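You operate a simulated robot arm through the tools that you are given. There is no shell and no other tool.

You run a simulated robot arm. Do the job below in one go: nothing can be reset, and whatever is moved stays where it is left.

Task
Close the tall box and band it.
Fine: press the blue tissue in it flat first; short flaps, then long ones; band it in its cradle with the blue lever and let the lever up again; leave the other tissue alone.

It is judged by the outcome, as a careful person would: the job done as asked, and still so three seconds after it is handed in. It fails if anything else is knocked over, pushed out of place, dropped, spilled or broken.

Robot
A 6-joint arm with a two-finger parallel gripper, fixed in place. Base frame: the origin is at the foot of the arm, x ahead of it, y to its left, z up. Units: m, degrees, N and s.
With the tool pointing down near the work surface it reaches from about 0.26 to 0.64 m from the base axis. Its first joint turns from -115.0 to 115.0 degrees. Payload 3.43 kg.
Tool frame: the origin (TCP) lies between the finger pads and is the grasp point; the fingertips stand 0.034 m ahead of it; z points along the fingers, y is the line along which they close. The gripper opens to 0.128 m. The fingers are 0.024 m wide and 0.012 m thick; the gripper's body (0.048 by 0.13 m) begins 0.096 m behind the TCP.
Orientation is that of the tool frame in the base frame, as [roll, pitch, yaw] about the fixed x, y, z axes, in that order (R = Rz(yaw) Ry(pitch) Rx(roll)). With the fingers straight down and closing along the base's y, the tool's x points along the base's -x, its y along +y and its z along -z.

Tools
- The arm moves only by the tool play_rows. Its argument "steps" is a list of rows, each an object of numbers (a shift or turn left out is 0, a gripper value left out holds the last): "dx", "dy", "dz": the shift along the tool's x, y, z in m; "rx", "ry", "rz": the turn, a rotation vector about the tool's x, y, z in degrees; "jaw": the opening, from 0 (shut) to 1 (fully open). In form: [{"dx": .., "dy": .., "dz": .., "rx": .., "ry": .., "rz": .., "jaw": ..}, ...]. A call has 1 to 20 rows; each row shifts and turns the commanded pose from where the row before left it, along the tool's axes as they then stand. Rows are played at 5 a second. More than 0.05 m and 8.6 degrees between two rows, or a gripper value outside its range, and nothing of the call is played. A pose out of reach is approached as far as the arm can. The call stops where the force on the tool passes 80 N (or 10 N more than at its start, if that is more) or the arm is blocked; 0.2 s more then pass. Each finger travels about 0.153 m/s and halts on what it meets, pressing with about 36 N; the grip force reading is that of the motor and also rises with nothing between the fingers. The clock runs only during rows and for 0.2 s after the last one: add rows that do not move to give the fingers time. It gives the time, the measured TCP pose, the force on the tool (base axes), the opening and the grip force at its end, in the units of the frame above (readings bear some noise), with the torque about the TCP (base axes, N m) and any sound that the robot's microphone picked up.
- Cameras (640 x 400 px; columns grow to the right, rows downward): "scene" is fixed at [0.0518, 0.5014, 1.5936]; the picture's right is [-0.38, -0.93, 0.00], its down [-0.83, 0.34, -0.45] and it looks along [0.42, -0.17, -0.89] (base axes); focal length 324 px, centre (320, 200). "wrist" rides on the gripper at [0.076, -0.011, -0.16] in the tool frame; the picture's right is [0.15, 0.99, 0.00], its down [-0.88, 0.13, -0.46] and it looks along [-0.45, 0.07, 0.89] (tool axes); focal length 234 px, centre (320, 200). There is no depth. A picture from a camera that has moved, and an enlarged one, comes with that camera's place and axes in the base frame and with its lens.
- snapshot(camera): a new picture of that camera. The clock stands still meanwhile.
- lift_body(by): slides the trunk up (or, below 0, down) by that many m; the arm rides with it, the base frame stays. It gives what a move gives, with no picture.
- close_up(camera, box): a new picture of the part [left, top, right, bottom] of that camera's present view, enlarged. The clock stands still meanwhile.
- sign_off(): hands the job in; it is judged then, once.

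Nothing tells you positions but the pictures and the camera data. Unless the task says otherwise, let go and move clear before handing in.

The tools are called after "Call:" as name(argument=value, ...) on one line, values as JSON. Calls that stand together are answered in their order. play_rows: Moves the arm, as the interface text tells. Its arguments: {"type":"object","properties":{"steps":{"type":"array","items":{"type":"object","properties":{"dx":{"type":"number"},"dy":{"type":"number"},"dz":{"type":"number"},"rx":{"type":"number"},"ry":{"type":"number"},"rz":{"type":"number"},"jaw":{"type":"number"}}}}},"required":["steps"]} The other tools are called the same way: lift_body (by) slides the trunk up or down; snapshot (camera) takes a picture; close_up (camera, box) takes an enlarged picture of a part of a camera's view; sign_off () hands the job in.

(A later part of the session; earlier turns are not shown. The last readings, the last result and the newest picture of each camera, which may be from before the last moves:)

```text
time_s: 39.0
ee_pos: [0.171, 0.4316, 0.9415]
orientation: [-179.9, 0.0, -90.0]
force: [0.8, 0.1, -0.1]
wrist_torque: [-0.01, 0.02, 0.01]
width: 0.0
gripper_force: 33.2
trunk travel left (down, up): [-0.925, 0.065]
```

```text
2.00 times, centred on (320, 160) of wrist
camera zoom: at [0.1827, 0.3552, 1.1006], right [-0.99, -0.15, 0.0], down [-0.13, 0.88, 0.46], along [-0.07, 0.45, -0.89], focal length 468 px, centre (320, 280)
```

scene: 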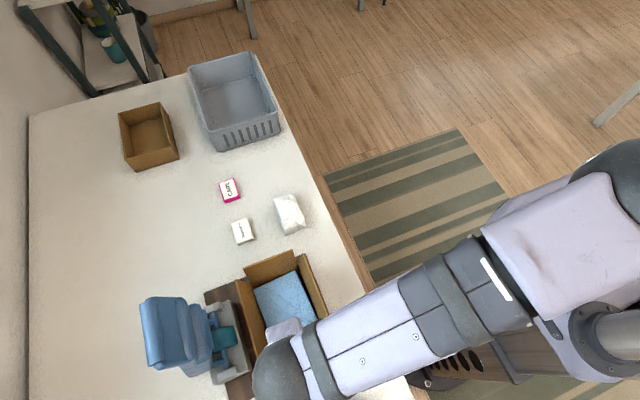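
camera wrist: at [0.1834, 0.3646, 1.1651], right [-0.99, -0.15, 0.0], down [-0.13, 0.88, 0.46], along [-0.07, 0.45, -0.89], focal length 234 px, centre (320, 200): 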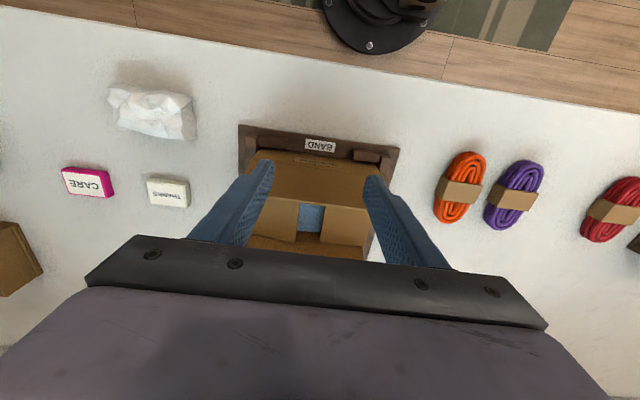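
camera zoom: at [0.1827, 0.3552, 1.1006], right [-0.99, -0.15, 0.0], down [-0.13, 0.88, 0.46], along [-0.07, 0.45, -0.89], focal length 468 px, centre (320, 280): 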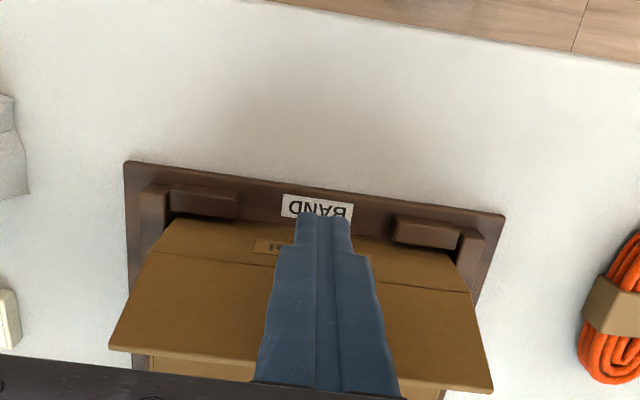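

Call:
play_rows(steps=[{"dx": -0.015}, {"dx": -0.015}, {"dx": -0.01}, {"dx": -0.006}, {"dx": -0.005}, {}])

```text
time_s: 40.4
ee_pos: [0.1713, 0.4827, 0.9422]
orientation: [179.9, 0.1, -90.0]
force: [0.1, -1.3, 0.6]
wrist_torque: [-0.01, 0.0, 0.01]
width: 0.0002
gripper_force: 32.9
trunk travel left (down, up): [-0.925, 0.065]
```

The side force is only about 1 N now. I'll follow the fold arc down.

Call:
play_rows(steps=[{"dx": -0.004, "dz": 0.004}, {"dx": -0.004, "dz": 0.004}, {"dx": -0.003, "dz": 0.005}, {"dx": -0.003, "dz": 0.005}, {}])

Call:
close_up(camera="wrist", box=[160, 60, 480, 260])

Call:
close_up(camera="scene", box=[200, 240, 340, 400])

```text
time_s: 41.6
ee_pos: [0.1718, 0.4971, 0.924]
orientation: [-180.0, 0.0, -90.0]
force: [-0.6, 0.4, 0.6]
wrist_torque: [-0.02, 0.01, 0.0]
width: 0.0001
gripper_force: 33.4
trunk travel left (down, up): [-0.925, 0.065]
```

```text
2.00 times, centred on (320, 160) of wrist
camera zoom: at [0.1836, 0.4216, 1.0825], right [-0.99, -0.15, 0.0], down [-0.13, 0.88, 0.46], along [-0.07, 0.45, -0.89], focal length 468 px, centre (320, 280)
```

zoom: 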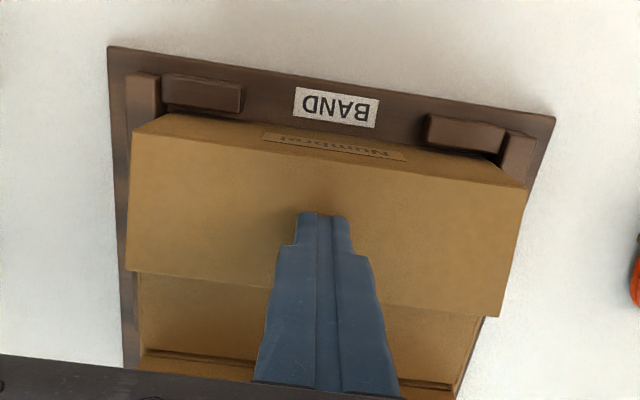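

```text
2.50 times, centred on (270, 320) of scene
camera zoom: at [0.0518, 0.5014, 1.5936], right [-0.38, -0.93, 0.0], down [-0.83, 0.34, -0.45], along [0.42, -0.17, -0.89], focal length 810 px, centre (445, -100)
```

zoom: 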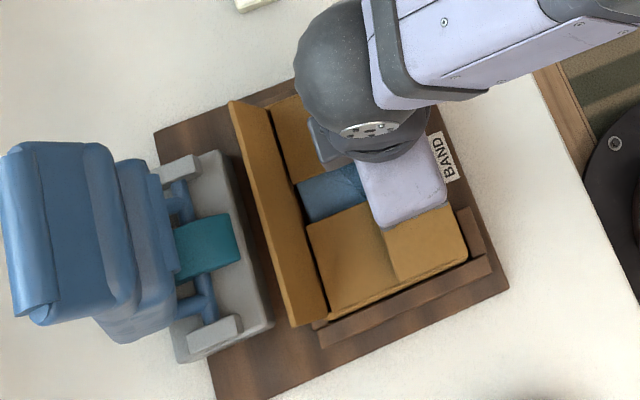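

Call:
play_rows(steps=[{"dx": -0.004, "dz": 0.004}, {"dz": 0.004}, {"dz": 0.003}, {"dz": 0.002}, {}])

```text
time_s: 42.8
ee_pos: [0.1708, 0.5018, 0.9129]
orientation: [-179.9, 0.2, -90.1]
force: [2.4, -1.5, 13.8]
wrist_torque: [-0.23, -0.04, 0.0]
width: 0.0
gripper_force: 32.9
trunk travel left (down, up): [-0.925, 0.065]
```

The -y long flap is flat, with 14 N of resistance. I'll lift off and check that it stays.

Call:
play_rows(steps=[{"dz": -0.03}, {"dz": -0.04}, {"dz": -0.04}, {"dx": 0.04}, {"dx": 0.04}, {"dx": 0.04}, {}, {}])

Call:
close_up(camera="wrist", box=[160, 60, 480, 260])

Call:
close_up(camera="scene", box=[200, 240, 340, 400])

```text
time_s: 44.6
ee_pos: [0.1731, 0.38, 1.0222]
orientation: [-179.9, 0.0, -90.0]
force: [-0.2, 0.3, -0.7]
wrist_torque: [-0.01, -0.03, 0.0]
width: 0.0
gripper_force: 32.7
trunk travel left (down, up): [-0.925, 0.065]
```

```text
2.00 times, centred on (320, 160) of wrist
camera zoom: at [0.1851, 0.3042, 1.1816], right [-0.99, -0.15, 0.0], down [-0.13, 0.88, 0.46], along [-0.07, 0.45, -0.89], focal length 468 px, centre (320, 280)
```

zoom: 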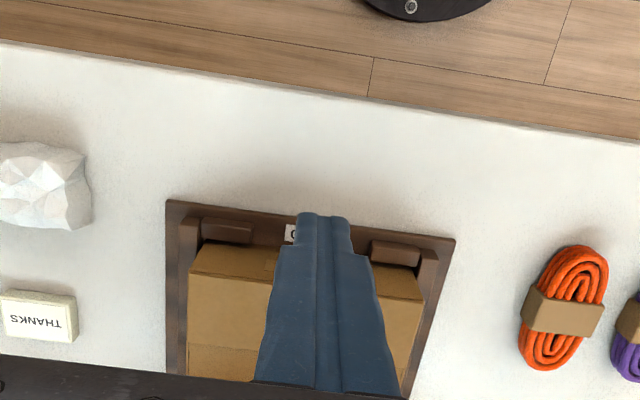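

```text
2.50 times, centred on (270, 320) of scene
camera zoom: at [0.0518, 0.5014, 1.5936], right [-0.38, -0.93, 0.0], down [-0.83, 0.34, -0.45], along [0.42, -0.17, -0.89], focal length 810 px, centre (445, -100)
```

zoom: 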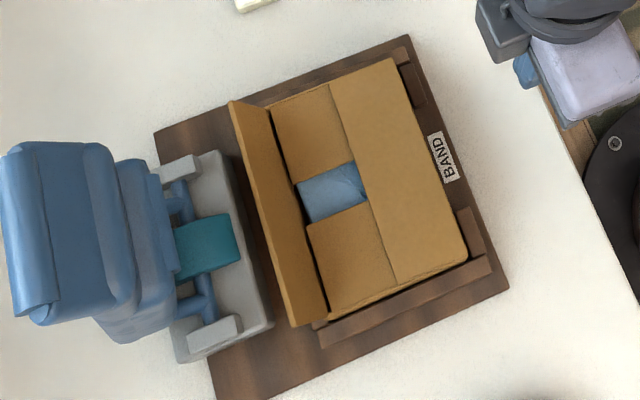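

The -y flap stays closed. For the +y flap I'll turn the jaws to close along y and open them, so only one thin finger goes behind it. I'll turn here, well clear, then move over and look.

Call:
play_rows(steps=[{"dz": -0.03, "rz": 8.2, "jaw": 0.86}, {"rz": 8.2}, {"rz": 8.2}, {"rz": 8.2}, {"rz": 8.2}, {"rz": 8.2}, {"rz": 8.2}, {"rz": 8.2}, {"rz": 8.2}, {"rz": 8.2}, {"rz": 8.0}, {}, {}])

Call:
snapshot(camera="wrist")

```text
time_s: 47.4
ee_pos: [0.1718, 0.3804, 1.0512]
orientation: [-180.0, 0.0, 179.9]
force: [-0.4, -0.1, -0.2]
wrist_torque: [0.02, -0.02, -0.02]
width: 0.1101
gripper_force: 0.1
trunk travel left (down, up): [-0.925, 0.065]
```

```text
taken
camera wrist: at [0.0958, 0.3697, 1.2101], right [-0.15, 0.99, 0.0], down [0.88, 0.13, 0.46], along [0.45, 0.07, -0.89], focal length 234 px, centre (320, 200)
```

wrist: 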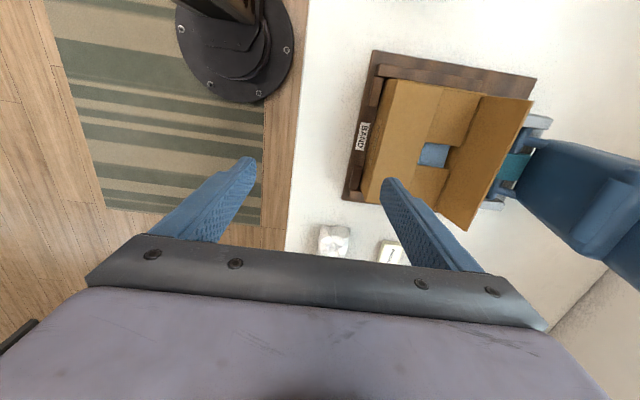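

Call:
play_rows(steps=[{"dy": 0.04}, {"dy": 0.04}, {"dy": 0.04}, {}, {}])

Call:
snapshot(camera="wrist")

Call:
close_up(camera="wrist", box=[280, 20, 560, 230])

```text
time_s: 48.6
ee_pos: [0.1696, 0.4992, 1.0498]
orientation: [-179.9, 0.0, 180.0]
force: [-0.3, -0.4, -0.1]
wrist_torque: [-0.03, -0.01, 0.03]
width: 0.1098
gripper_force: 0.1
trunk travel left (down, up): [-0.925, 0.065]
```

```text
taken
camera wrist: at [0.0947, 0.4883, 1.2089], right [-0.15, 0.99, 0.0], down [0.88, 0.13, 0.46], along [0.45, 0.07, -0.89], focal length 234 px, centre (320, 200)
```

wrist: 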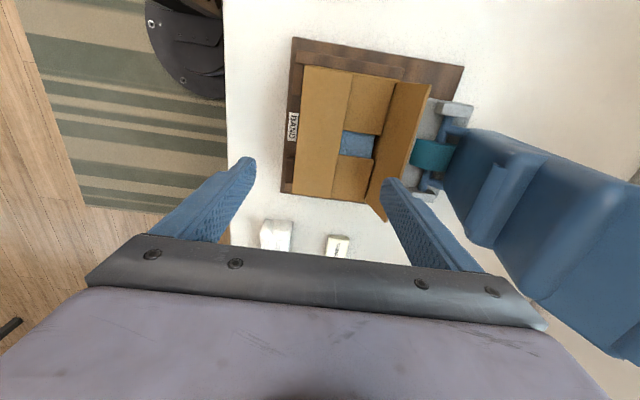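

```text
1.90 times, centred on (420, 125) of wrist
camera zoom: at [0.0947, 0.4883, 1.2089], right [-0.15, 0.99, 0.0], down [0.88, 0.13, 0.46], along [0.45, 0.07, -0.89], focal length 446 px, centre (130, 343)
```

zoom: 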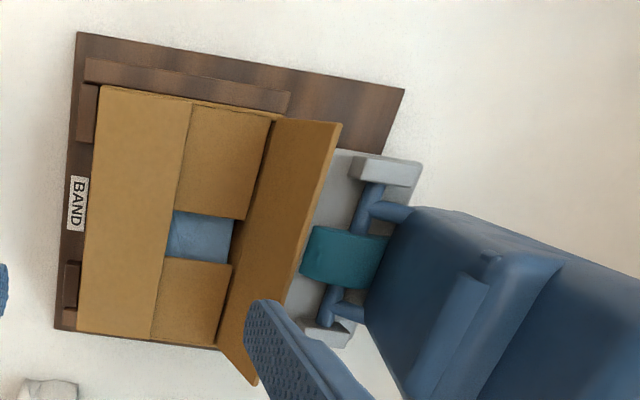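

I can now see the mechanism: an axle between two lugs, with the lever's front ridge at roughly y 0.65 and the teal block front at about y 0.646. I'll move so that the outer finger sits above the gap at y about 0.616–0.628 and check alignment before going down.

Call:
play_rows(steps=[{"dy": 0.03}, {"dy": 0.032}, {"dz": 0.03}, {}, {}])

Call:
close_up(camera="wrist", box=[220, 20, 500, 260])

Call:
close_up(camera="scene", box=[130, 230, 350, 400])

```text
time_s: 49.8
ee_pos: [0.1723, 0.5598, 1.0214]
orientation: [180.0, 0.0, -180.0]
force: [-0.3, 0.0, -0.1]
wrist_torque: [0.01, -0.02, 0.02]
width: 0.1101
gripper_force: 0.2
trunk travel left (down, up): [-0.925, 0.065]
```

```text
1.67 times, centred on (360, 140) of wrist
camera zoom: at [0.0971, 0.5497, 1.1805], right [-0.15, 0.99, 0.0], down [0.88, 0.13, 0.46], along [0.45, 0.07, -0.89], focal length 390 px, centre (253, 300)
```

zoom: 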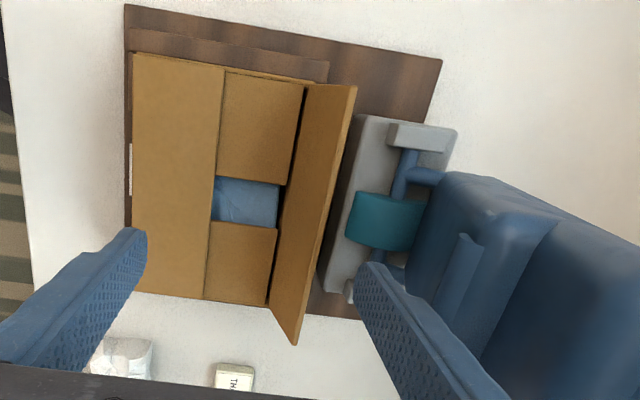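

```text
2.35 times, centred on (240, 315) of scene
camera zoom: at [0.0518, 0.5014, 1.5936], right [-0.38, -0.93, 0.0], down [-0.83, 0.34, -0.45], along [0.42, -0.17, -0.89], focal length 763 px, centre (508, -71)
```

zoom: 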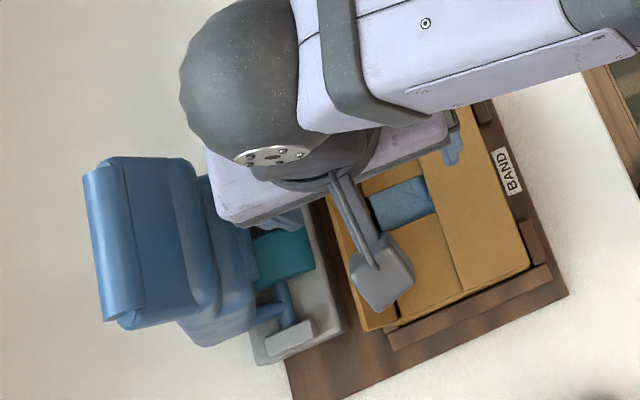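

The outer finger is lined up over the gap, with about 2 cm to the lever's ridge (y 0.65, z 1.0) and 8 mm to the flap. I'll descend behind the flap and start the sweep.

Call:
play_rows(steps=[{"dz": 0.03}, {"dz": 0.03}, {"dz": 0.017}, {}, {"dy": -0.008}, {"dy": -0.008}, {"dy": -0.008}, {}])

Call:
close_up(camera="wrist", box=[160, 20, 500, 260])

```text
time_s: 51.6
ee_pos: [0.1723, 0.5379, 0.9452]
orientation: [-180.0, 0.0, -180.0]
force: [-0.6, -0.7, -0.1]
wrist_torque: [-0.01, 0.02, 0.03]
width: 0.1099
gripper_force: 0.0
trunk travel left (down, up): [-0.925, 0.065]
```

```text
1.67 times, centred on (330, 140) of wrist
camera zoom: at [0.0966, 0.5277, 1.1032], right [-0.15, 0.99, 0.0], down [0.88, 0.13, 0.46], along [0.45, 0.07, -0.89], focal length 390 px, centre (303, 300)
```

zoom: 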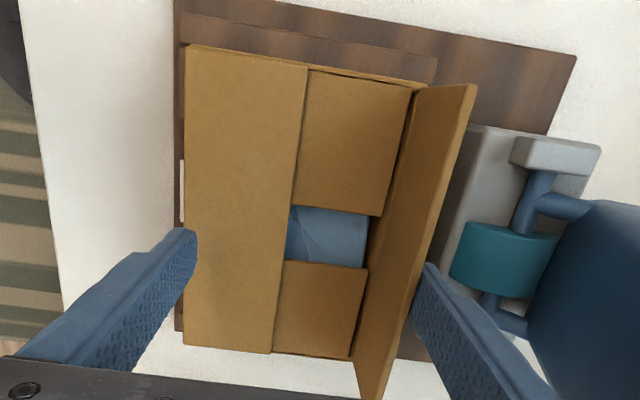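

Call:
play_rows(steps=[{"dy": -0.006}, {"dy": -0.006}, {"dy": -0.006}, {"dy": -0.004, "dz": 0.004}, {"dy": -0.003, "dz": 0.005}, {}])

Call:
close_up(camera="wrist", box=[160, 20, 500, 260])

```text
time_s: 53.0
ee_pos: [0.1717, 0.5138, 0.9335]
orientation: [180.0, 0.1, 179.9]
force: [0.0, 0.0, 0.5]
wrist_torque: [0.03, -0.03, 0.02]
width: 0.1101
gripper_force: 0.0
trunk travel left (down, up): [-0.925, 0.065]
```

```text
1.67 times, centred on (330, 140) of wrist
camera zoom: at [0.0962, 0.5029, 1.0933], right [-0.15, 0.99, 0.0], down [0.88, 0.13, 0.46], along [0.45, 0.07, -0.89], focal length 390 px, centre (303, 300)
```

zoom: 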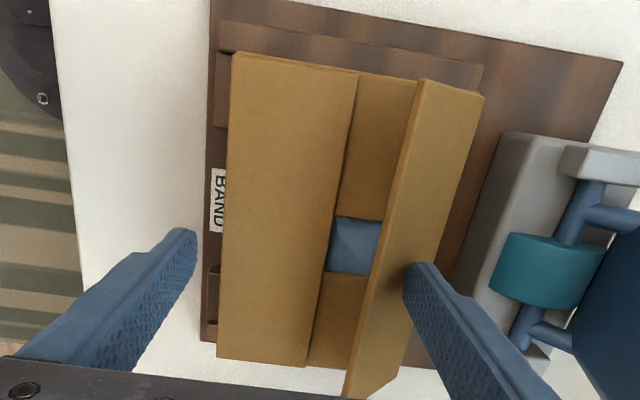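

Call:
play_rows(steps=[{"dy": -0.006, "dz": 0.004}, {"dy": -0.005, "dz": 0.006}, {"dy": -0.003, "dz": 0.005}, {"dz": 0.004}, {"dz": 0.003}, {}])

Call:
close_up(camera="wrist", box=[160, 20, 500, 260])

```text
time_s: 54.4
ee_pos: [0.1718, 0.5006, 0.9126]
orientation: [-180.0, 0.0, -179.9]
force: [0.2, -0.9, -0.1]
wrist_torque: [-0.02, -0.01, -0.01]
width: 0.11
gripper_force: 0.1
trunk travel left (down, up): [-0.925, 0.065]
```

```text
1.67 times, centred on (330, 140) of wrist
camera zoom: at [0.0957, 0.4894, 1.072], right [-0.15, 0.99, 0.0], down [0.88, 0.13, 0.46], along [0.45, 0.07, -0.89], focal length 390 px, centre (303, 300)
```

zoom: 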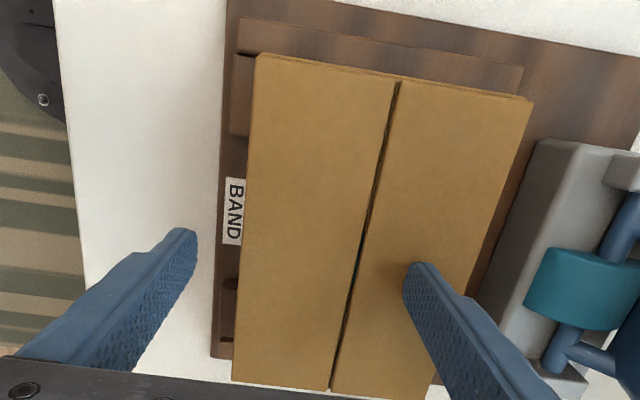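

Call:
play_rows(steps=[{"dz": 0.002}, {"dz": 0.002}, {}])

```text
time_s: 55.2
ee_pos: [0.1722, 0.4998, 0.9122]
orientation: [179.6, 0.2, 179.9]
force: [-1.6, -0.7, 16.6]
wrist_torque: [0.93, 0.1, 0.06]
width: 0.1095
gripper_force: 0.0
trunk travel left (down, up): [-0.925, 0.065]
```

All four flaps are flat now. I'll lift clear and check the box position against its cradle stops.

Call:
play_rows(steps=[{"dz": -0.03}, {"dz": -0.04}, {"dz": -0.04}, {"dy": -0.04}, {"dy": -0.04}, {"dy": -0.04}, {}, {}])

Call:
close_up(camera="scene", box=[200, 240, 340, 400])

Call:
close_up(camera="wrist", box=[280, 10, 600, 240])

```text
time_s: 57.0
ee_pos: [0.1711, 0.3789, 1.0189]
orientation: [180.0, 0.0, -179.9]
force: [-0.1, -0.4, 0.6]
wrist_torque: [0.01, -0.01, -0.01]
width: 0.1102
gripper_force: 0.1
trunk travel left (down, up): [-0.925, 0.065]
```

```text
2.50 times, centred on (270, 320) of scene
camera zoom: at [0.0518, 0.5014, 1.5936], right [-0.38, -0.93, 0.0], down [-0.83, 0.34, -0.45], along [0.42, -0.17, -0.89], focal length 810 px, centre (445, -100)
```

zoom: 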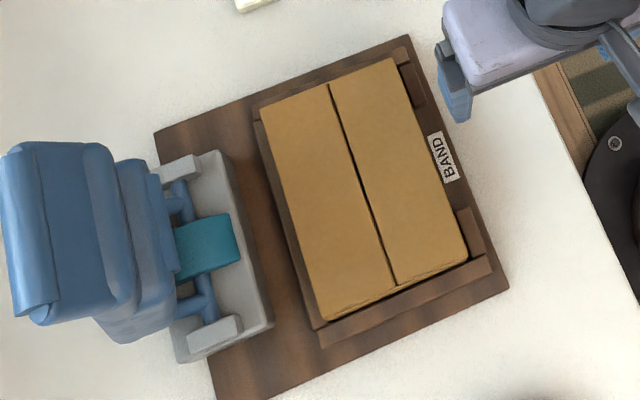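

```text
1.74 times, centred on (440, 125) of wrist
camera zoom: at [0.0954, 0.3686, 1.1774], right [-0.15, 0.99, 0.0], down [0.88, 0.13, 0.46], along [0.45, 0.07, -0.89], focal length 407 px, centre (111, 330)
```

zoom: 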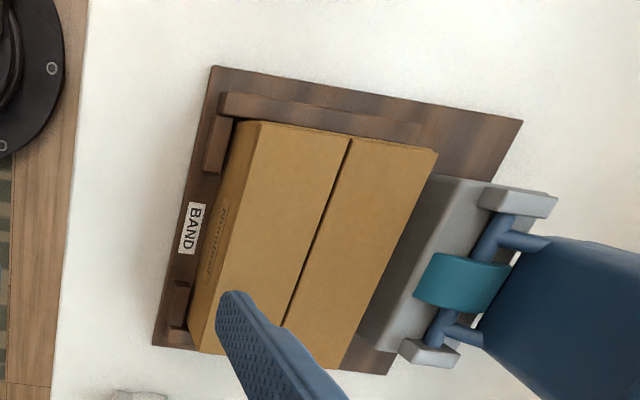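

Call:
close_up(camera="wrist", box=[350, 40, 450, 110])

Call:
close_up(camera="wrist", box=[350, 130, 450, 220])

Call:
close_up(camera="scene", box=[225, 240, 325, 380])

```text
5.71 times, centred on (400, 75) of wrist
camera zoom: at [0.0954, 0.3686, 1.1774], right [-0.15, 0.99, 0.0], down [0.88, 0.13, 0.46], along [0.45, 0.07, -0.89], focal length 1338 px, centre (-137, 914)
```

zoom: 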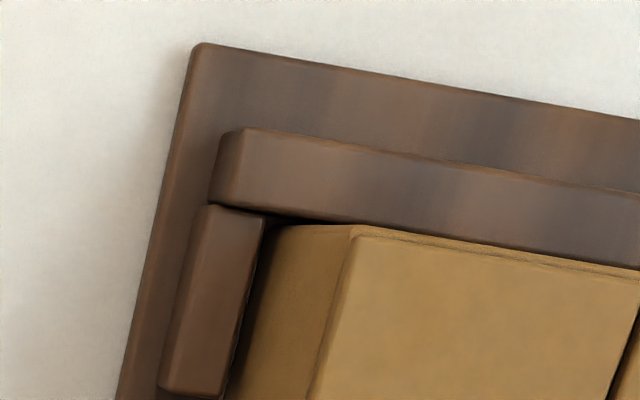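

```text
4.44 times, centred on (400, 175) of wrist
camera zoom: at [0.0954, 0.3686, 1.1774], right [-0.15, 0.99, 0.0], down [0.88, 0.13, 0.46], along [0.45, 0.07, -0.89], focal length 1041 px, centre (-36, 311)
```

zoom: 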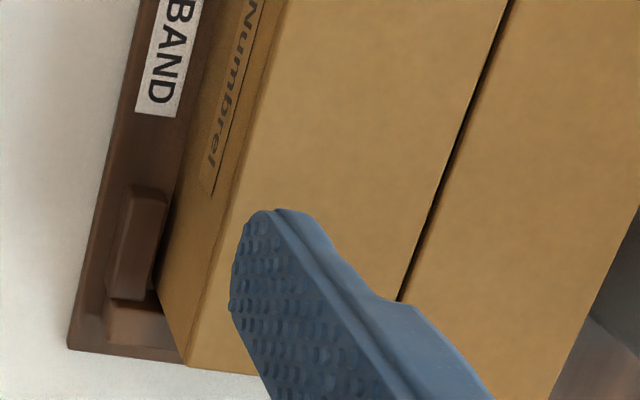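

```text
2.86 times, centred on (275, 310) of scene
camera zoom: at [0.0518, 0.5014, 1.5936], right [-0.38, -0.93, 0.0], down [-0.83, 0.34, -0.45], along [0.42, -0.17, -0.89], focal length 926 px, centre (449, -114)
```

zoom: 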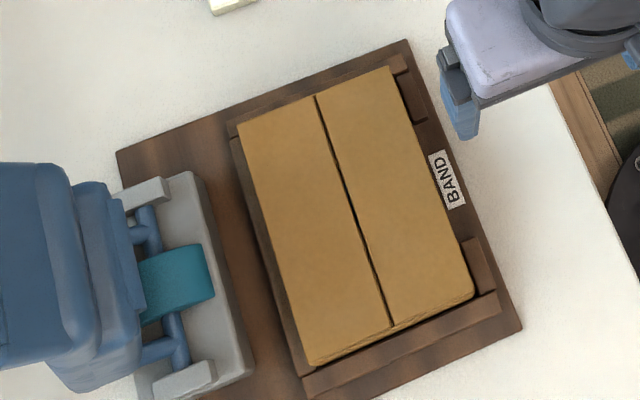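

The box is closed and still sits inside its cradle rails. Next is the lever, whose axle I place at y about 0.675, z about 0.862, so it swings down over the box towards -y. I'll turn the jaws to close along x again, open them fully, rise and tilt to line up with the lever's sides.

Call:
play_rows(steps=[{"dz": -0.045, "rz": -8.2, "jaw": 1}, {"dz": -0.045, "rz": -8.2}, {"dz": -0.045, "rz": -8.2}, {"rz": -8.2}, {"rz": -8.2}, {"rz": -8.2}, {"rz": -8.2}, {"rz": -8.2}, {"rz": -8.2}, {"rz": -8.2}, {"rz": -8.0}, {"dx": -0.035}, {"dx": -0.035}, {"ry": -8}, {"ry": -8}, {"ry": -8}, {"ry": -8}, {"ry": -8}, {}, {}])

Call:
snapshot(camera="wrist")

Call:
close_up(camera="scene", box=[130, 180, 410, 400])

```text
time_s: 61.2
ee_pos: [0.1723, 0.4504, 1.1541]
orientation: [-179.9, 40.0, -90.0]
force: [-1.2, 0.0, -0.4]
wrist_torque: [0.0, 0.01, -0.02]
width: 0.128
gripper_force: 0.0
trunk travel left (down, up): [-0.925, 0.065]
```

```text
taken
camera wrist: at [0.1833, 0.289, 1.2269], right [-0.99, -0.11, -0.1], down [-0.13, 0.38, 0.92], along [-0.07, 0.92, -0.39], focal length 234 px, centre (320, 200)
```

wrist: 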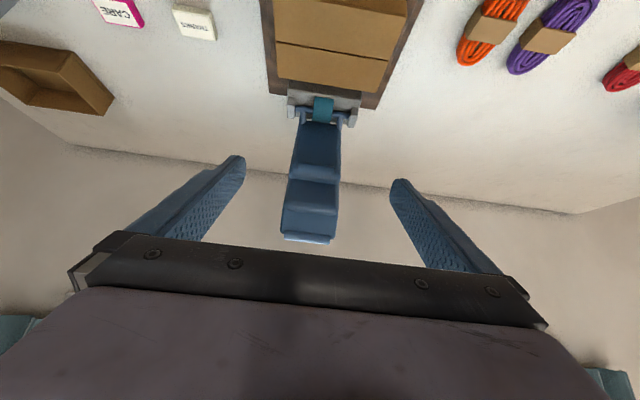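

```text
1.82 times, centred on (270, 290) of scene
camera zoom: at [0.0518, 0.5014, 1.5936], right [-0.38, -0.93, 0.0], down [-0.83, 0.34, -0.45], along [0.42, -0.17, -0.89], focal length 589 px, centre (411, 36)
```

zoom: 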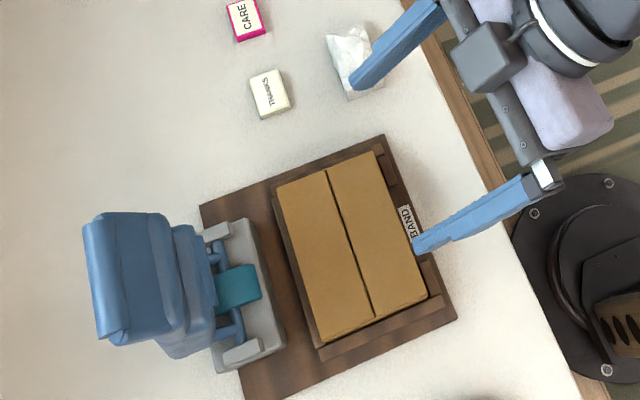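

Call:
close_up(camera="wrist", box=[230, 70, 410, 250])

Call:
close_up(camera="scene", box=[135, 280, 255, 390])

```text
2.22 times, centred on (320, 160) of wrist
camera zoom: at [0.1833, 0.289, 1.2269], right [-0.99, -0.11, -0.1], down [-0.13, 0.38, 0.92], along [-0.07, 0.92, -0.39], focal length 520 px, centre (320, 289)
```

zoom: 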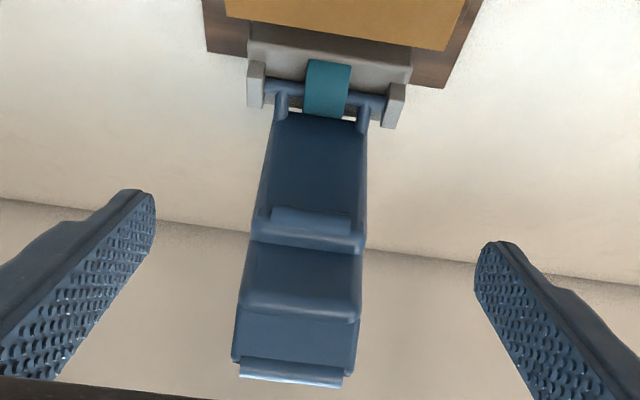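

```text
3.64 times, centred on (195, 335) of scene
camera zoom: at [0.0518, 0.5014, 1.5936], right [-0.38, -0.93, 0.0], down [-0.83, 0.34, -0.45], along [0.42, -0.17, -0.89], focal length 1179 px, centre (774, -291)
```

zoom: 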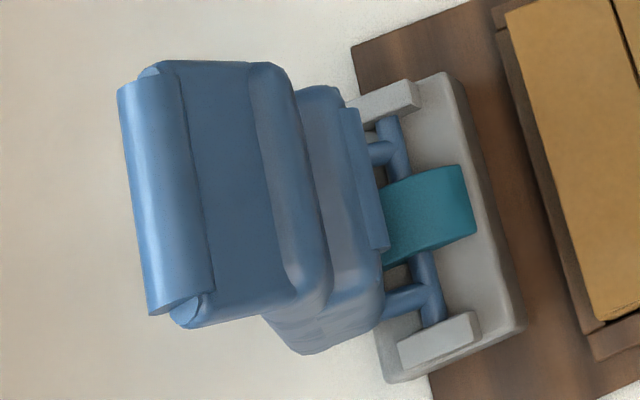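

The lever's upper section is about 0.096 m wide, centred at x 0.167, and fits between the open jaws (0.128 m). I'll move in most of the way with the fingers straddling it, then check.

Call:
play_rows(steps=[{"dx": -0.022, "dy": 0.0012, "dz": 0.0306}, {"dx": -0.022, "dy": 0.0012, "dz": 0.0306}, {"dx": -0.022, "dy": 0.0012, "dz": 0.0306}, {"dx": -0.022, "dy": 0.0012, "dz": 0.0306}, {"dx": -0.014, "dy": 0.0004, "dz": 0.0195}, {}, {}])

Call:
snapshot(camera="wrist")

Call:
close_up(camera="scene", box=[100, 200, 340, 400])

```text
time_s: 62.8
ee_pos: [0.165, 0.6176, 1.1093]
orientation: [179.9, 39.9, -90.0]
force: [0.0, 0.2, 0.1]
wrist_torque: [0.0, 0.03, -0.01]
width: 0.1279
gripper_force: 0.0
trunk travel left (down, up): [-0.925, 0.065]
```

```text
taken
camera wrist: at [0.1764, 0.4591, 1.1821], right [-0.99, -0.11, -0.09], down [-0.13, 0.38, 0.92], along [-0.07, 0.92, -0.39], focal length 234 px, centre (320, 200)
```

wrist: 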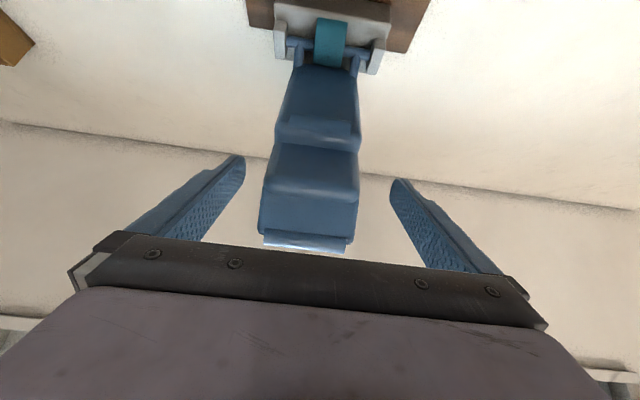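

```text
2.00 times, centred on (220, 300) of scene
camera zoom: at [0.0518, 0.5014, 1.5936], right [-0.38, -0.93, 0.0], down [-0.83, 0.34, -0.45], along [0.42, -0.17, -0.89], focal length 648 px, centre (520, 0)
```

zoom: 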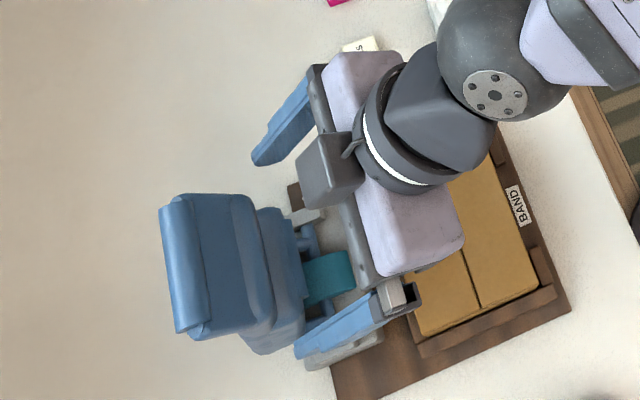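

Call:
play_rows(steps=[{"dx": -0.0108, "dy": -0.001, "dz": 0.0151}, {"dx": -0.0108, "dy": -0.001, "dz": 0.0151}, {"dx": -0.0108, "dy": -0.001, "dz": 0.0151}, {}, {}])

Call:
snapshot(camera="wrist")

Call:
close_up(camera="scene", box=[100, 200, 340, 400])

```text
time_s: 64.0
ee_pos: [0.1679, 0.6736, 1.0945]
orientation: [-180.0, 40.0, -90.1]
force: [0.2, 0.1, 0.6]
wrist_torque: [0.02, -0.01, -0.04]
width: 0.1279
gripper_force: 0.0
trunk travel left (down, up): [-0.925, 0.065]
```

```text
taken
camera wrist: at [0.1796, 0.5129, 1.1686], right [-0.99, -0.11, -0.09], down [-0.13, 0.38, 0.91], along [-0.07, 0.92, -0.39], focal length 234 px, centre (320, 200)
```

wrist: 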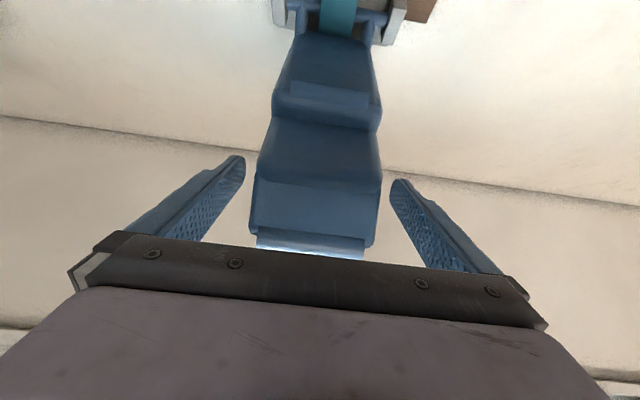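

```text
2.00 times, centred on (220, 300) of scene
camera zoom: at [0.0518, 0.5014, 1.5936], right [-0.38, -0.93, 0.0], down [-0.83, 0.34, -0.45], along [0.42, -0.17, -0.89], focal length 648 px, centre (520, 0)
```

zoom: 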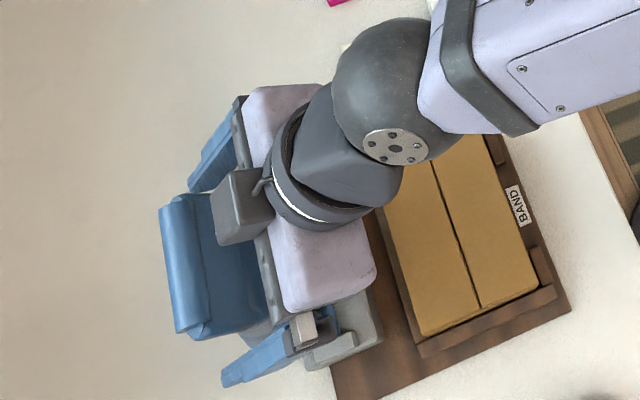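

The fingers straddle the lever's upper section, nicely centred. I'll close on it.

Call:
play_rows(steps=[{"jaw": 0.5}, {}, {}, {}])

Call:
snapshot(camera="wrist")

```text
time_s: 65.0
ee_pos: [0.17, 0.6729, 1.096]
orientation: [-179.9, 40.0, -90.1]
force: [7.1, -1.0, -0.8]
wrist_torque: [-0.34, -1.18, -1.26]
width: 0.0937
gripper_force: 45.0
trunk travel left (down, up): [-0.925, 0.065]
```

```text
taken
camera wrist: at [0.1811, 0.5124, 1.1686], right [-0.99, -0.11, -0.09], down [-0.13, 0.38, 0.92], along [-0.07, 0.92, -0.39], focal length 234 px, centre (320, 200)
```

wrist: 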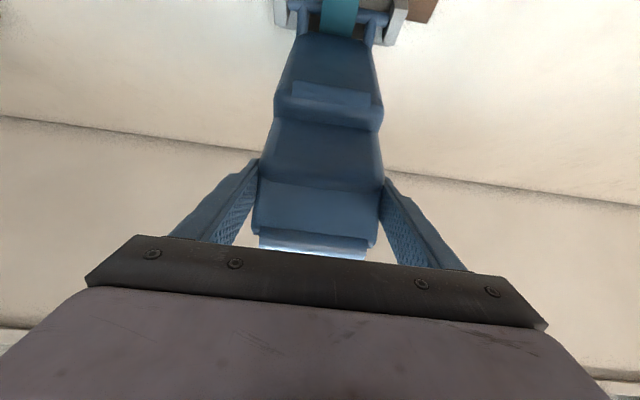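

The lever is gripped (0.094 m wide). I'll try the first 12° of the swing about the axle and check the forces.

Call:
play_rows(steps=[{"dx": 0.0129, "dy": -0.001, "dz": -0.01, "ry": 2}, {"dx": 0.0139, "dz": -0.0087, "ry": 2}, {"dx": 0.0146, "dz": -0.0072, "ry": 2}, {}])

Call:
close_up(camera="scene", box=[100, 200, 340, 400])

Call:
snapshot(camera="wrist")

```text
time_s: 66.0
ee_pos: [0.1702, 0.6252, 1.0932]
orientation: [180.0, 34.2, -90.1]
force: [2.9, 5.2, 7.5]
wrist_torque: [1.39, 0.61, -0.01]
width: 0.0937
gripper_force: 45.5
trunk travel left (down, up): [-0.925, 0.065]
```

```text
2.00 times, centred on (220, 300) of scene
camera zoom: at [0.0518, 0.5014, 1.5936], right [-0.38, -0.93, 0.0], down [-0.83, 0.34, -0.45], along [0.42, -0.17, -0.89], focal length 648 px, centre (520, 0)
```

zoom: 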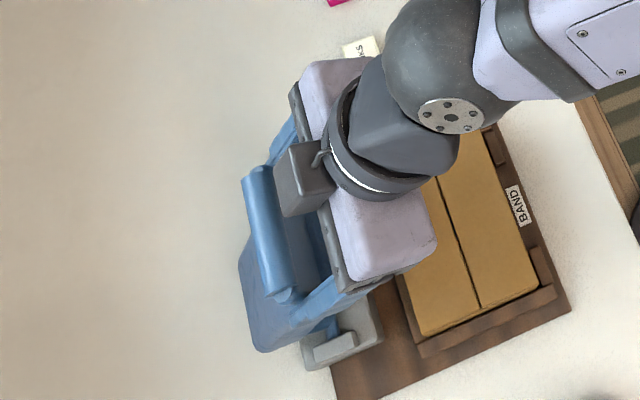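

```text
taken
camera wrist: at [0.1811, 0.4729, 1.1816], right [-0.99, -0.12, -0.08], down [-0.13, 0.47, 0.87], along [-0.07, 0.87, -0.48], focal length 234 px, centre (320, 200)
```

wrist: 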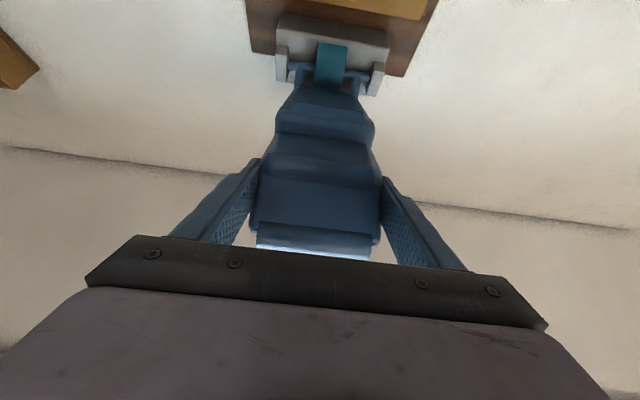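

The lever follows with light force. I'll continue the arc in small steps.

Call:
play_rows(steps=[{"dx": 0.0154, "dz": -0.0056, "ry": 2}, {"dx": 0.0159, "dz": -0.004, "ry": 2}, {"dx": 0.0163, "dz": -0.0023, "ry": 2}, {"dx": 0.0164, "dz": -0.0005, "ry": 2}, {"dx": 0.0164, "dz": 0.0012, "ry": 2}, {}])

Call:
close_up(camera="scene", box=[100, 200, 340, 400])

Call:
snapshot(camera="wrist")

```text
time_s: 67.4
ee_pos: [0.1702, 0.549, 1.0619]
orientation: [-179.9, 24.1, -89.9]
force: [4.5, -0.2, 12.1]
wrist_torque: [1.44, -0.35, -0.37]
width: 0.0937
gripper_force: 45.2
trunk travel left (down, up): [-0.925, 0.065]
```

```text
2.00 times, centred on (220, 300) of scene
camera zoom: at [0.0518, 0.5014, 1.5936], right [-0.38, -0.93, 0.0], down [-0.83, 0.34, -0.45], along [0.42, -0.17, -0.89], focal length 648 px, centre (520, 0)
```

zoom: 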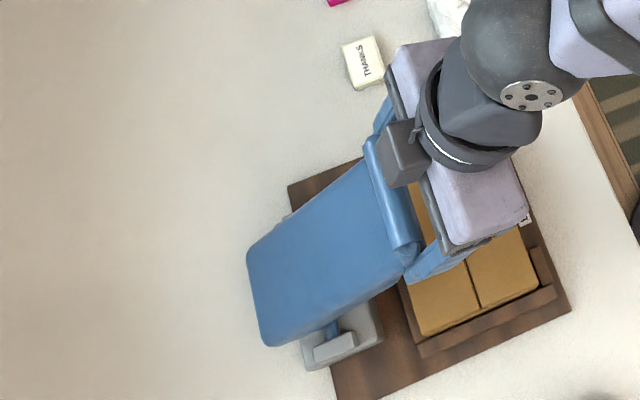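

```text
taken
camera wrist: at [0.1812, 0.4142, 1.1759], right [-0.99, -0.13, -0.06], down [-0.13, 0.62, 0.78], along [-0.07, 0.78, -0.63], focal length 234 px, centre (320, 200)
```

wrist: 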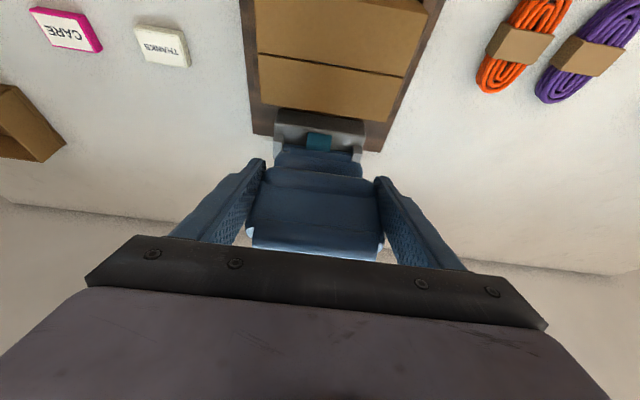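

Call:
play_rows(steps=[{"dx": 0.0161, "dz": 0.0029, "ry": 2}, {"dx": 0.0159, "dz": 0.0045, "ry": 2}, {"dx": 0.0152, "dz": 0.0062, "ry": 2}, {"dx": 0.0144, "dz": 0.0077, "ry": 2}, {"dx": 0.0136, "dz": 0.0091, "ry": 2}, {}])

Call:
close_up(camera="scene", box=[150, 200, 390, 400])

Call:
snapshot(camera="wrist")

```text
time_s: 68.8
ee_pos: [0.1686, 0.4873, 1.0071]
orientation: [-180.0, 13.9, -90.1]
force: [-0.4, 0.4, 0.0]
wrist_torque: [0.02, -0.01, -0.01]
width: 0.0642
gripper_force: 0.1
trunk travel left (down, up): [-0.925, 0.065]
```

```text
2.00 times, centred on (270, 300) of scene
camera zoom: at [0.0518, 0.5014, 1.5936], right [-0.38, -0.93, 0.0], down [-0.83, 0.34, -0.45], along [0.42, -0.17, -0.89], focal length 648 px, centre (420, 0)
```

zoom: 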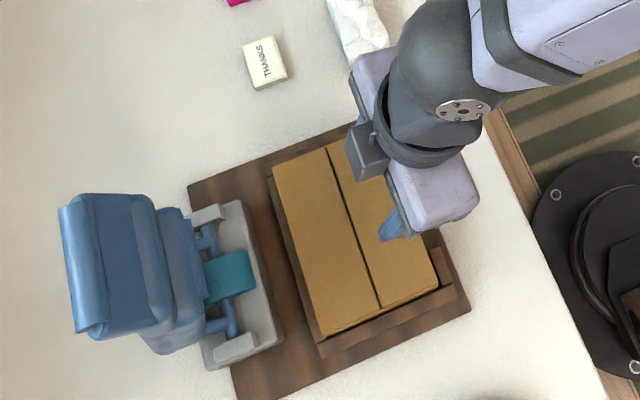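

```text
taken
camera wrist: at [0.1807, 0.3763, 1.1433], right [-0.99, -0.14, -0.04], down [-0.13, 0.74, 0.65], along [-0.07, 0.65, -0.76], focal length 234 px, centre (320, 200)
```

wrist: 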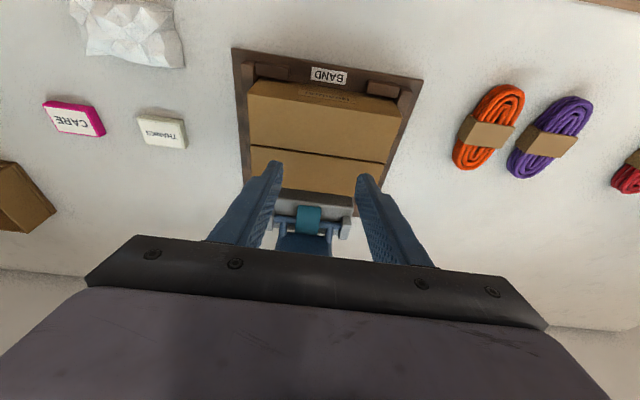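

The lever slipped out of the grip partway and sprang back up undamaged, so it has a return spring and friction alone isn't enough. I'll push it positively instead: closed fingers reaching over the top and behind its handle bar. First I'll rise and tilt.

Call:
play_rows(steps=[{"dx": -0.0097, "dz": -0.0388, "jaw": 0}, {"dx": -0.0097, "dz": -0.0388}, {"dx": -0.0097, "dz": -0.0388}, {"dx": -0.0097, "dz": -0.0388}, {"dx": -0.0097, "dz": -0.0388}, {"ry": -7}, {"ry": -7}, {"ry": -7}, {}, {}])

Call:
snapshot(camera="wrist")

Call:
snapshot(camera="scene")

```text
time_s: 71.0
ee_pos: [0.1703, 0.4887, 1.2064]
orientation: [180.0, 35.1, -90.0]
force: [-0.4, -0.3, 0.0]
wrist_torque: [0.0, -0.02, 0.01]
width: 0.0
gripper_force: 32.6
trunk travel left (down, up): [-0.925, 0.065]
```

```text
taken
camera wrist: at [0.1815, 0.3346, 1.293], right [-0.99, -0.12, -0.08], down [-0.13, 0.46, 0.88], along [-0.07, 0.88, -0.47], focal length 234 px, centre (320, 200)
```

wrist: 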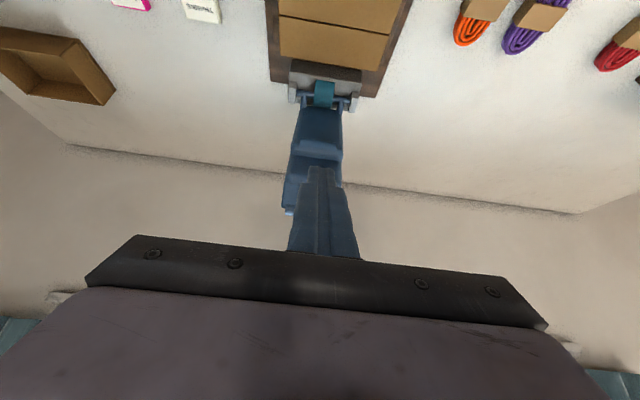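

```text
taken
```

scene: 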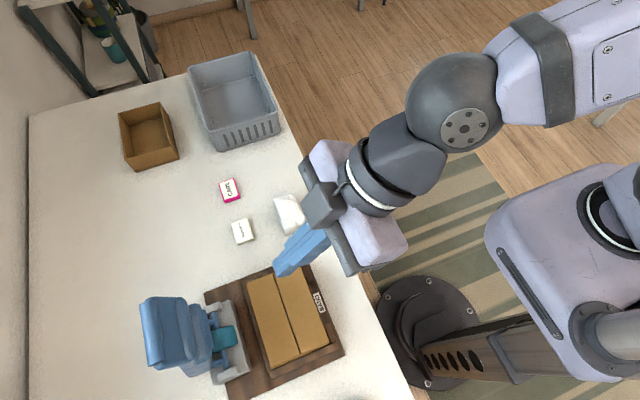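

Call:
play_rows(steps=[{"dx": -0.0081, "dz": -0.0115}, {"dx": -0.0349, "dz": 0.0245}, {"dx": -0.0349, "dz": 0.0245}, {"dx": -0.0349, "dz": 0.0245}, {}, {}])

Call:
close_up(camera="wrist", box=[220, 60, 420, 260])

Call:
close_up(camera="scene", box=[100, 200, 340, 400])

```text
time_s: 72.4
ee_pos: [0.1706, 0.617, 1.2199]
orientation: [-179.9, 34.9, -90.0]
force: [0.7, -0.2, 0.1]
wrist_torque: [-0.05, -0.02, 0.02]
width: 0.0001
gripper_force: 33.0
trunk travel left (down, up): [-0.925, 0.065]
```

```text
2.00 times, centred on (320, 160) of wrist
camera zoom: at [0.1821, 0.4639, 1.3075], right [-0.99, -0.12, -0.08], down [-0.13, 0.46, 0.88], along [-0.07, 0.88, -0.47], focal length 468 px, centre (320, 280)
```

zoom: 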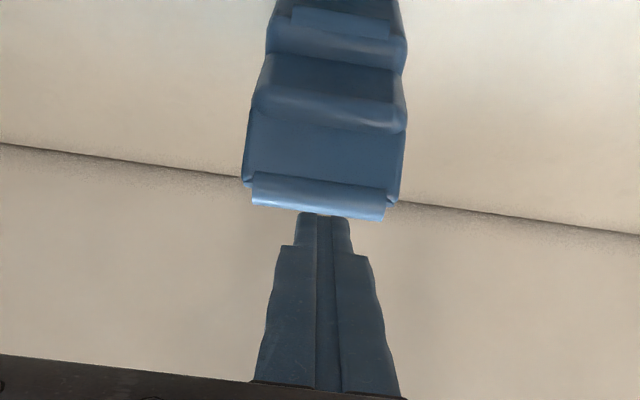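

```text
2.00 times, centred on (220, 300) of scene
camera zoom: at [0.0518, 0.5014, 1.5936], right [-0.38, -0.93, 0.0], down [-0.83, 0.34, -0.45], along [0.42, -0.17, -0.89], focal length 648 px, centre (520, 0)
```

zoom: 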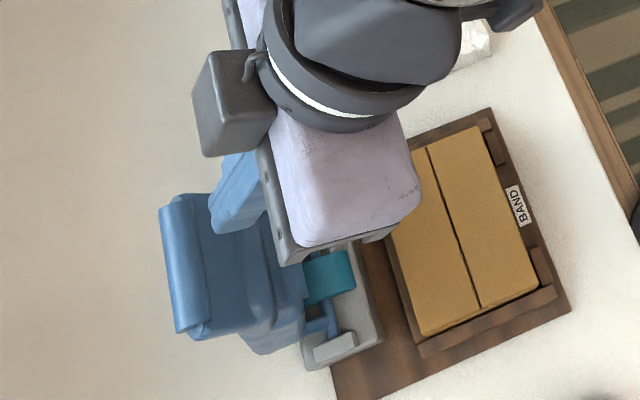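

The handle bar is at about (0.17, 0.697, 1.125). The tip clears it by about 5 cm, so I'll continue over the top.

Call:
play_rows(steps=[{"dx": -0.035, "dz": 0.0244}, {"dx": -0.035, "dz": 0.0244}, {"dx": -0.035, "dz": 0.0244}, {}, {}])

Call:
close_up(camera="wrist", box=[220, 60, 420, 260])

Call:
close_up(camera="scene", box=[60, 200, 300, 400])

```text
time_s: 73.6
ee_pos: [0.1694, 0.7124, 1.2126]
orientation: [179.9, 34.9, -90.0]
force: [-0.3, 0.2, -1.3]
wrist_torque: [0.01, 0.01, -0.01]
width: 0.0
gripper_force: 32.4
out of reach, approached as far as the arm can: row 3
trunk travel left (down, up): [-0.925, 0.065]
```

```text
2.00 times, centred on (320, 160) of wrist
camera zoom: at [0.1803, 0.5592, 1.2996], right [-0.99, -0.12, -0.08], down [-0.13, 0.46, 0.88], along [-0.07, 0.88, -0.47], focal length 468 px, centre (320, 280)
```

zoom: 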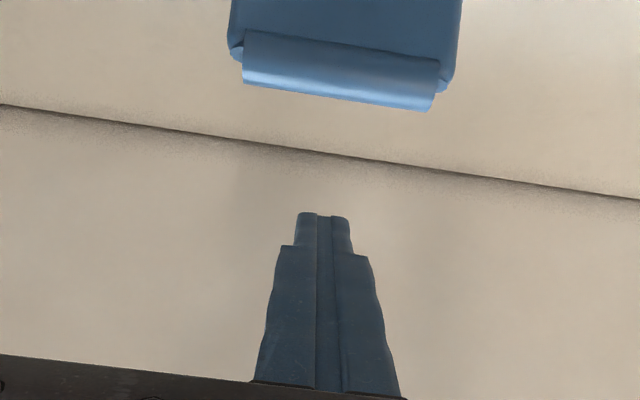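

```text
2.00 times, centred on (180, 300) of scene
camera zoom: at [0.0518, 0.5014, 1.5936], right [-0.38, -0.93, 0.0], down [-0.83, 0.34, -0.45], along [0.42, -0.17, -0.89], focal length 648 px, centre (600, 0)
```

zoom: 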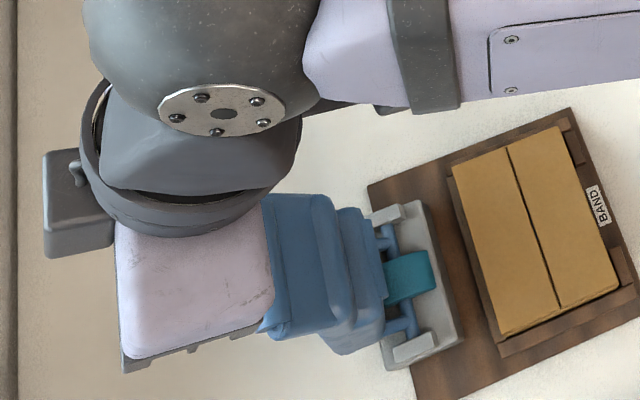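

The arm reached its limit at this tilt. Tilting further (45°) brings the wrist closer in, so I'll tilt now, clear of the bar, and go slightly further behind it.

Call:
play_rows(steps=[{"ry": -5}, {"ry": -5}, {"dx": -0.0064, "dz": 0.0188}, {"dx": -0.0064, "dz": 0.0188}, {}, {}])

Call:
close_up(camera="wrist", box=[200, 0, 440, 260])

Call:
close_up(camera="scene", box=[60, 200, 300, 400])

```text
time_s: 75.0
ee_pos: [0.1665, 0.7482, 1.1943]
orientation: [179.9, 44.9, -90.0]
force: [-0.6, 0.7, -0.5]
wrist_torque: [0.02, -0.01, 0.01]
width: 0.0
gripper_force: 32.7
trunk travel left (down, up): [-0.925, 0.065]
```

```text
1.54 times, centred on (320, 130) of wrist
camera zoom: at [0.1792, 0.581, 1.2548], right [-0.99, -0.1, -0.1], down [-0.13, 0.3, 0.94], along [-0.07, 0.95, -0.31], focal length 360 px, centre (320, 308)
```

zoom: 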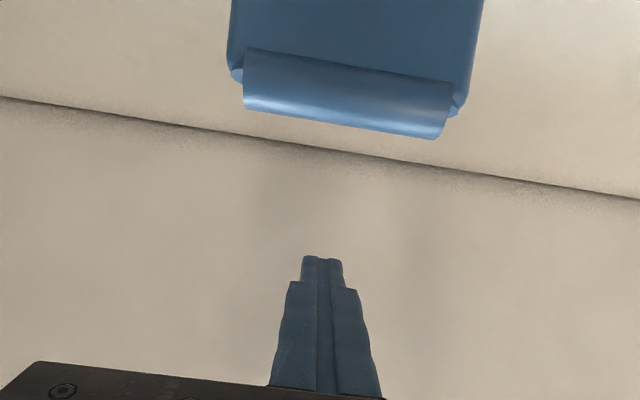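

```text
2.00 times, centred on (180, 300) of scene
camera zoom: at [0.0518, 0.5014, 1.5936], right [-0.38, -0.93, 0.0], down [-0.83, 0.34, -0.45], along [0.42, -0.17, -0.89], focal length 648 px, centre (600, 0)
```

zoom: 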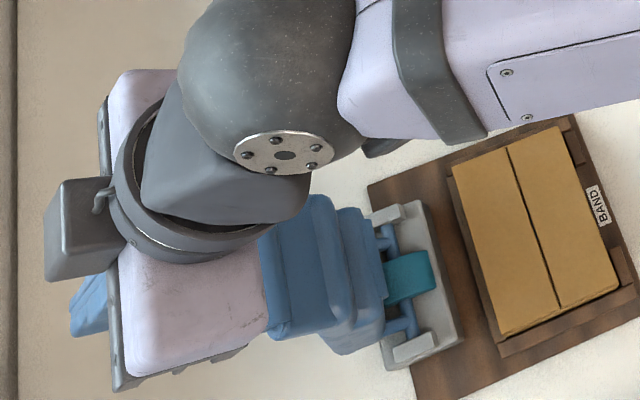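

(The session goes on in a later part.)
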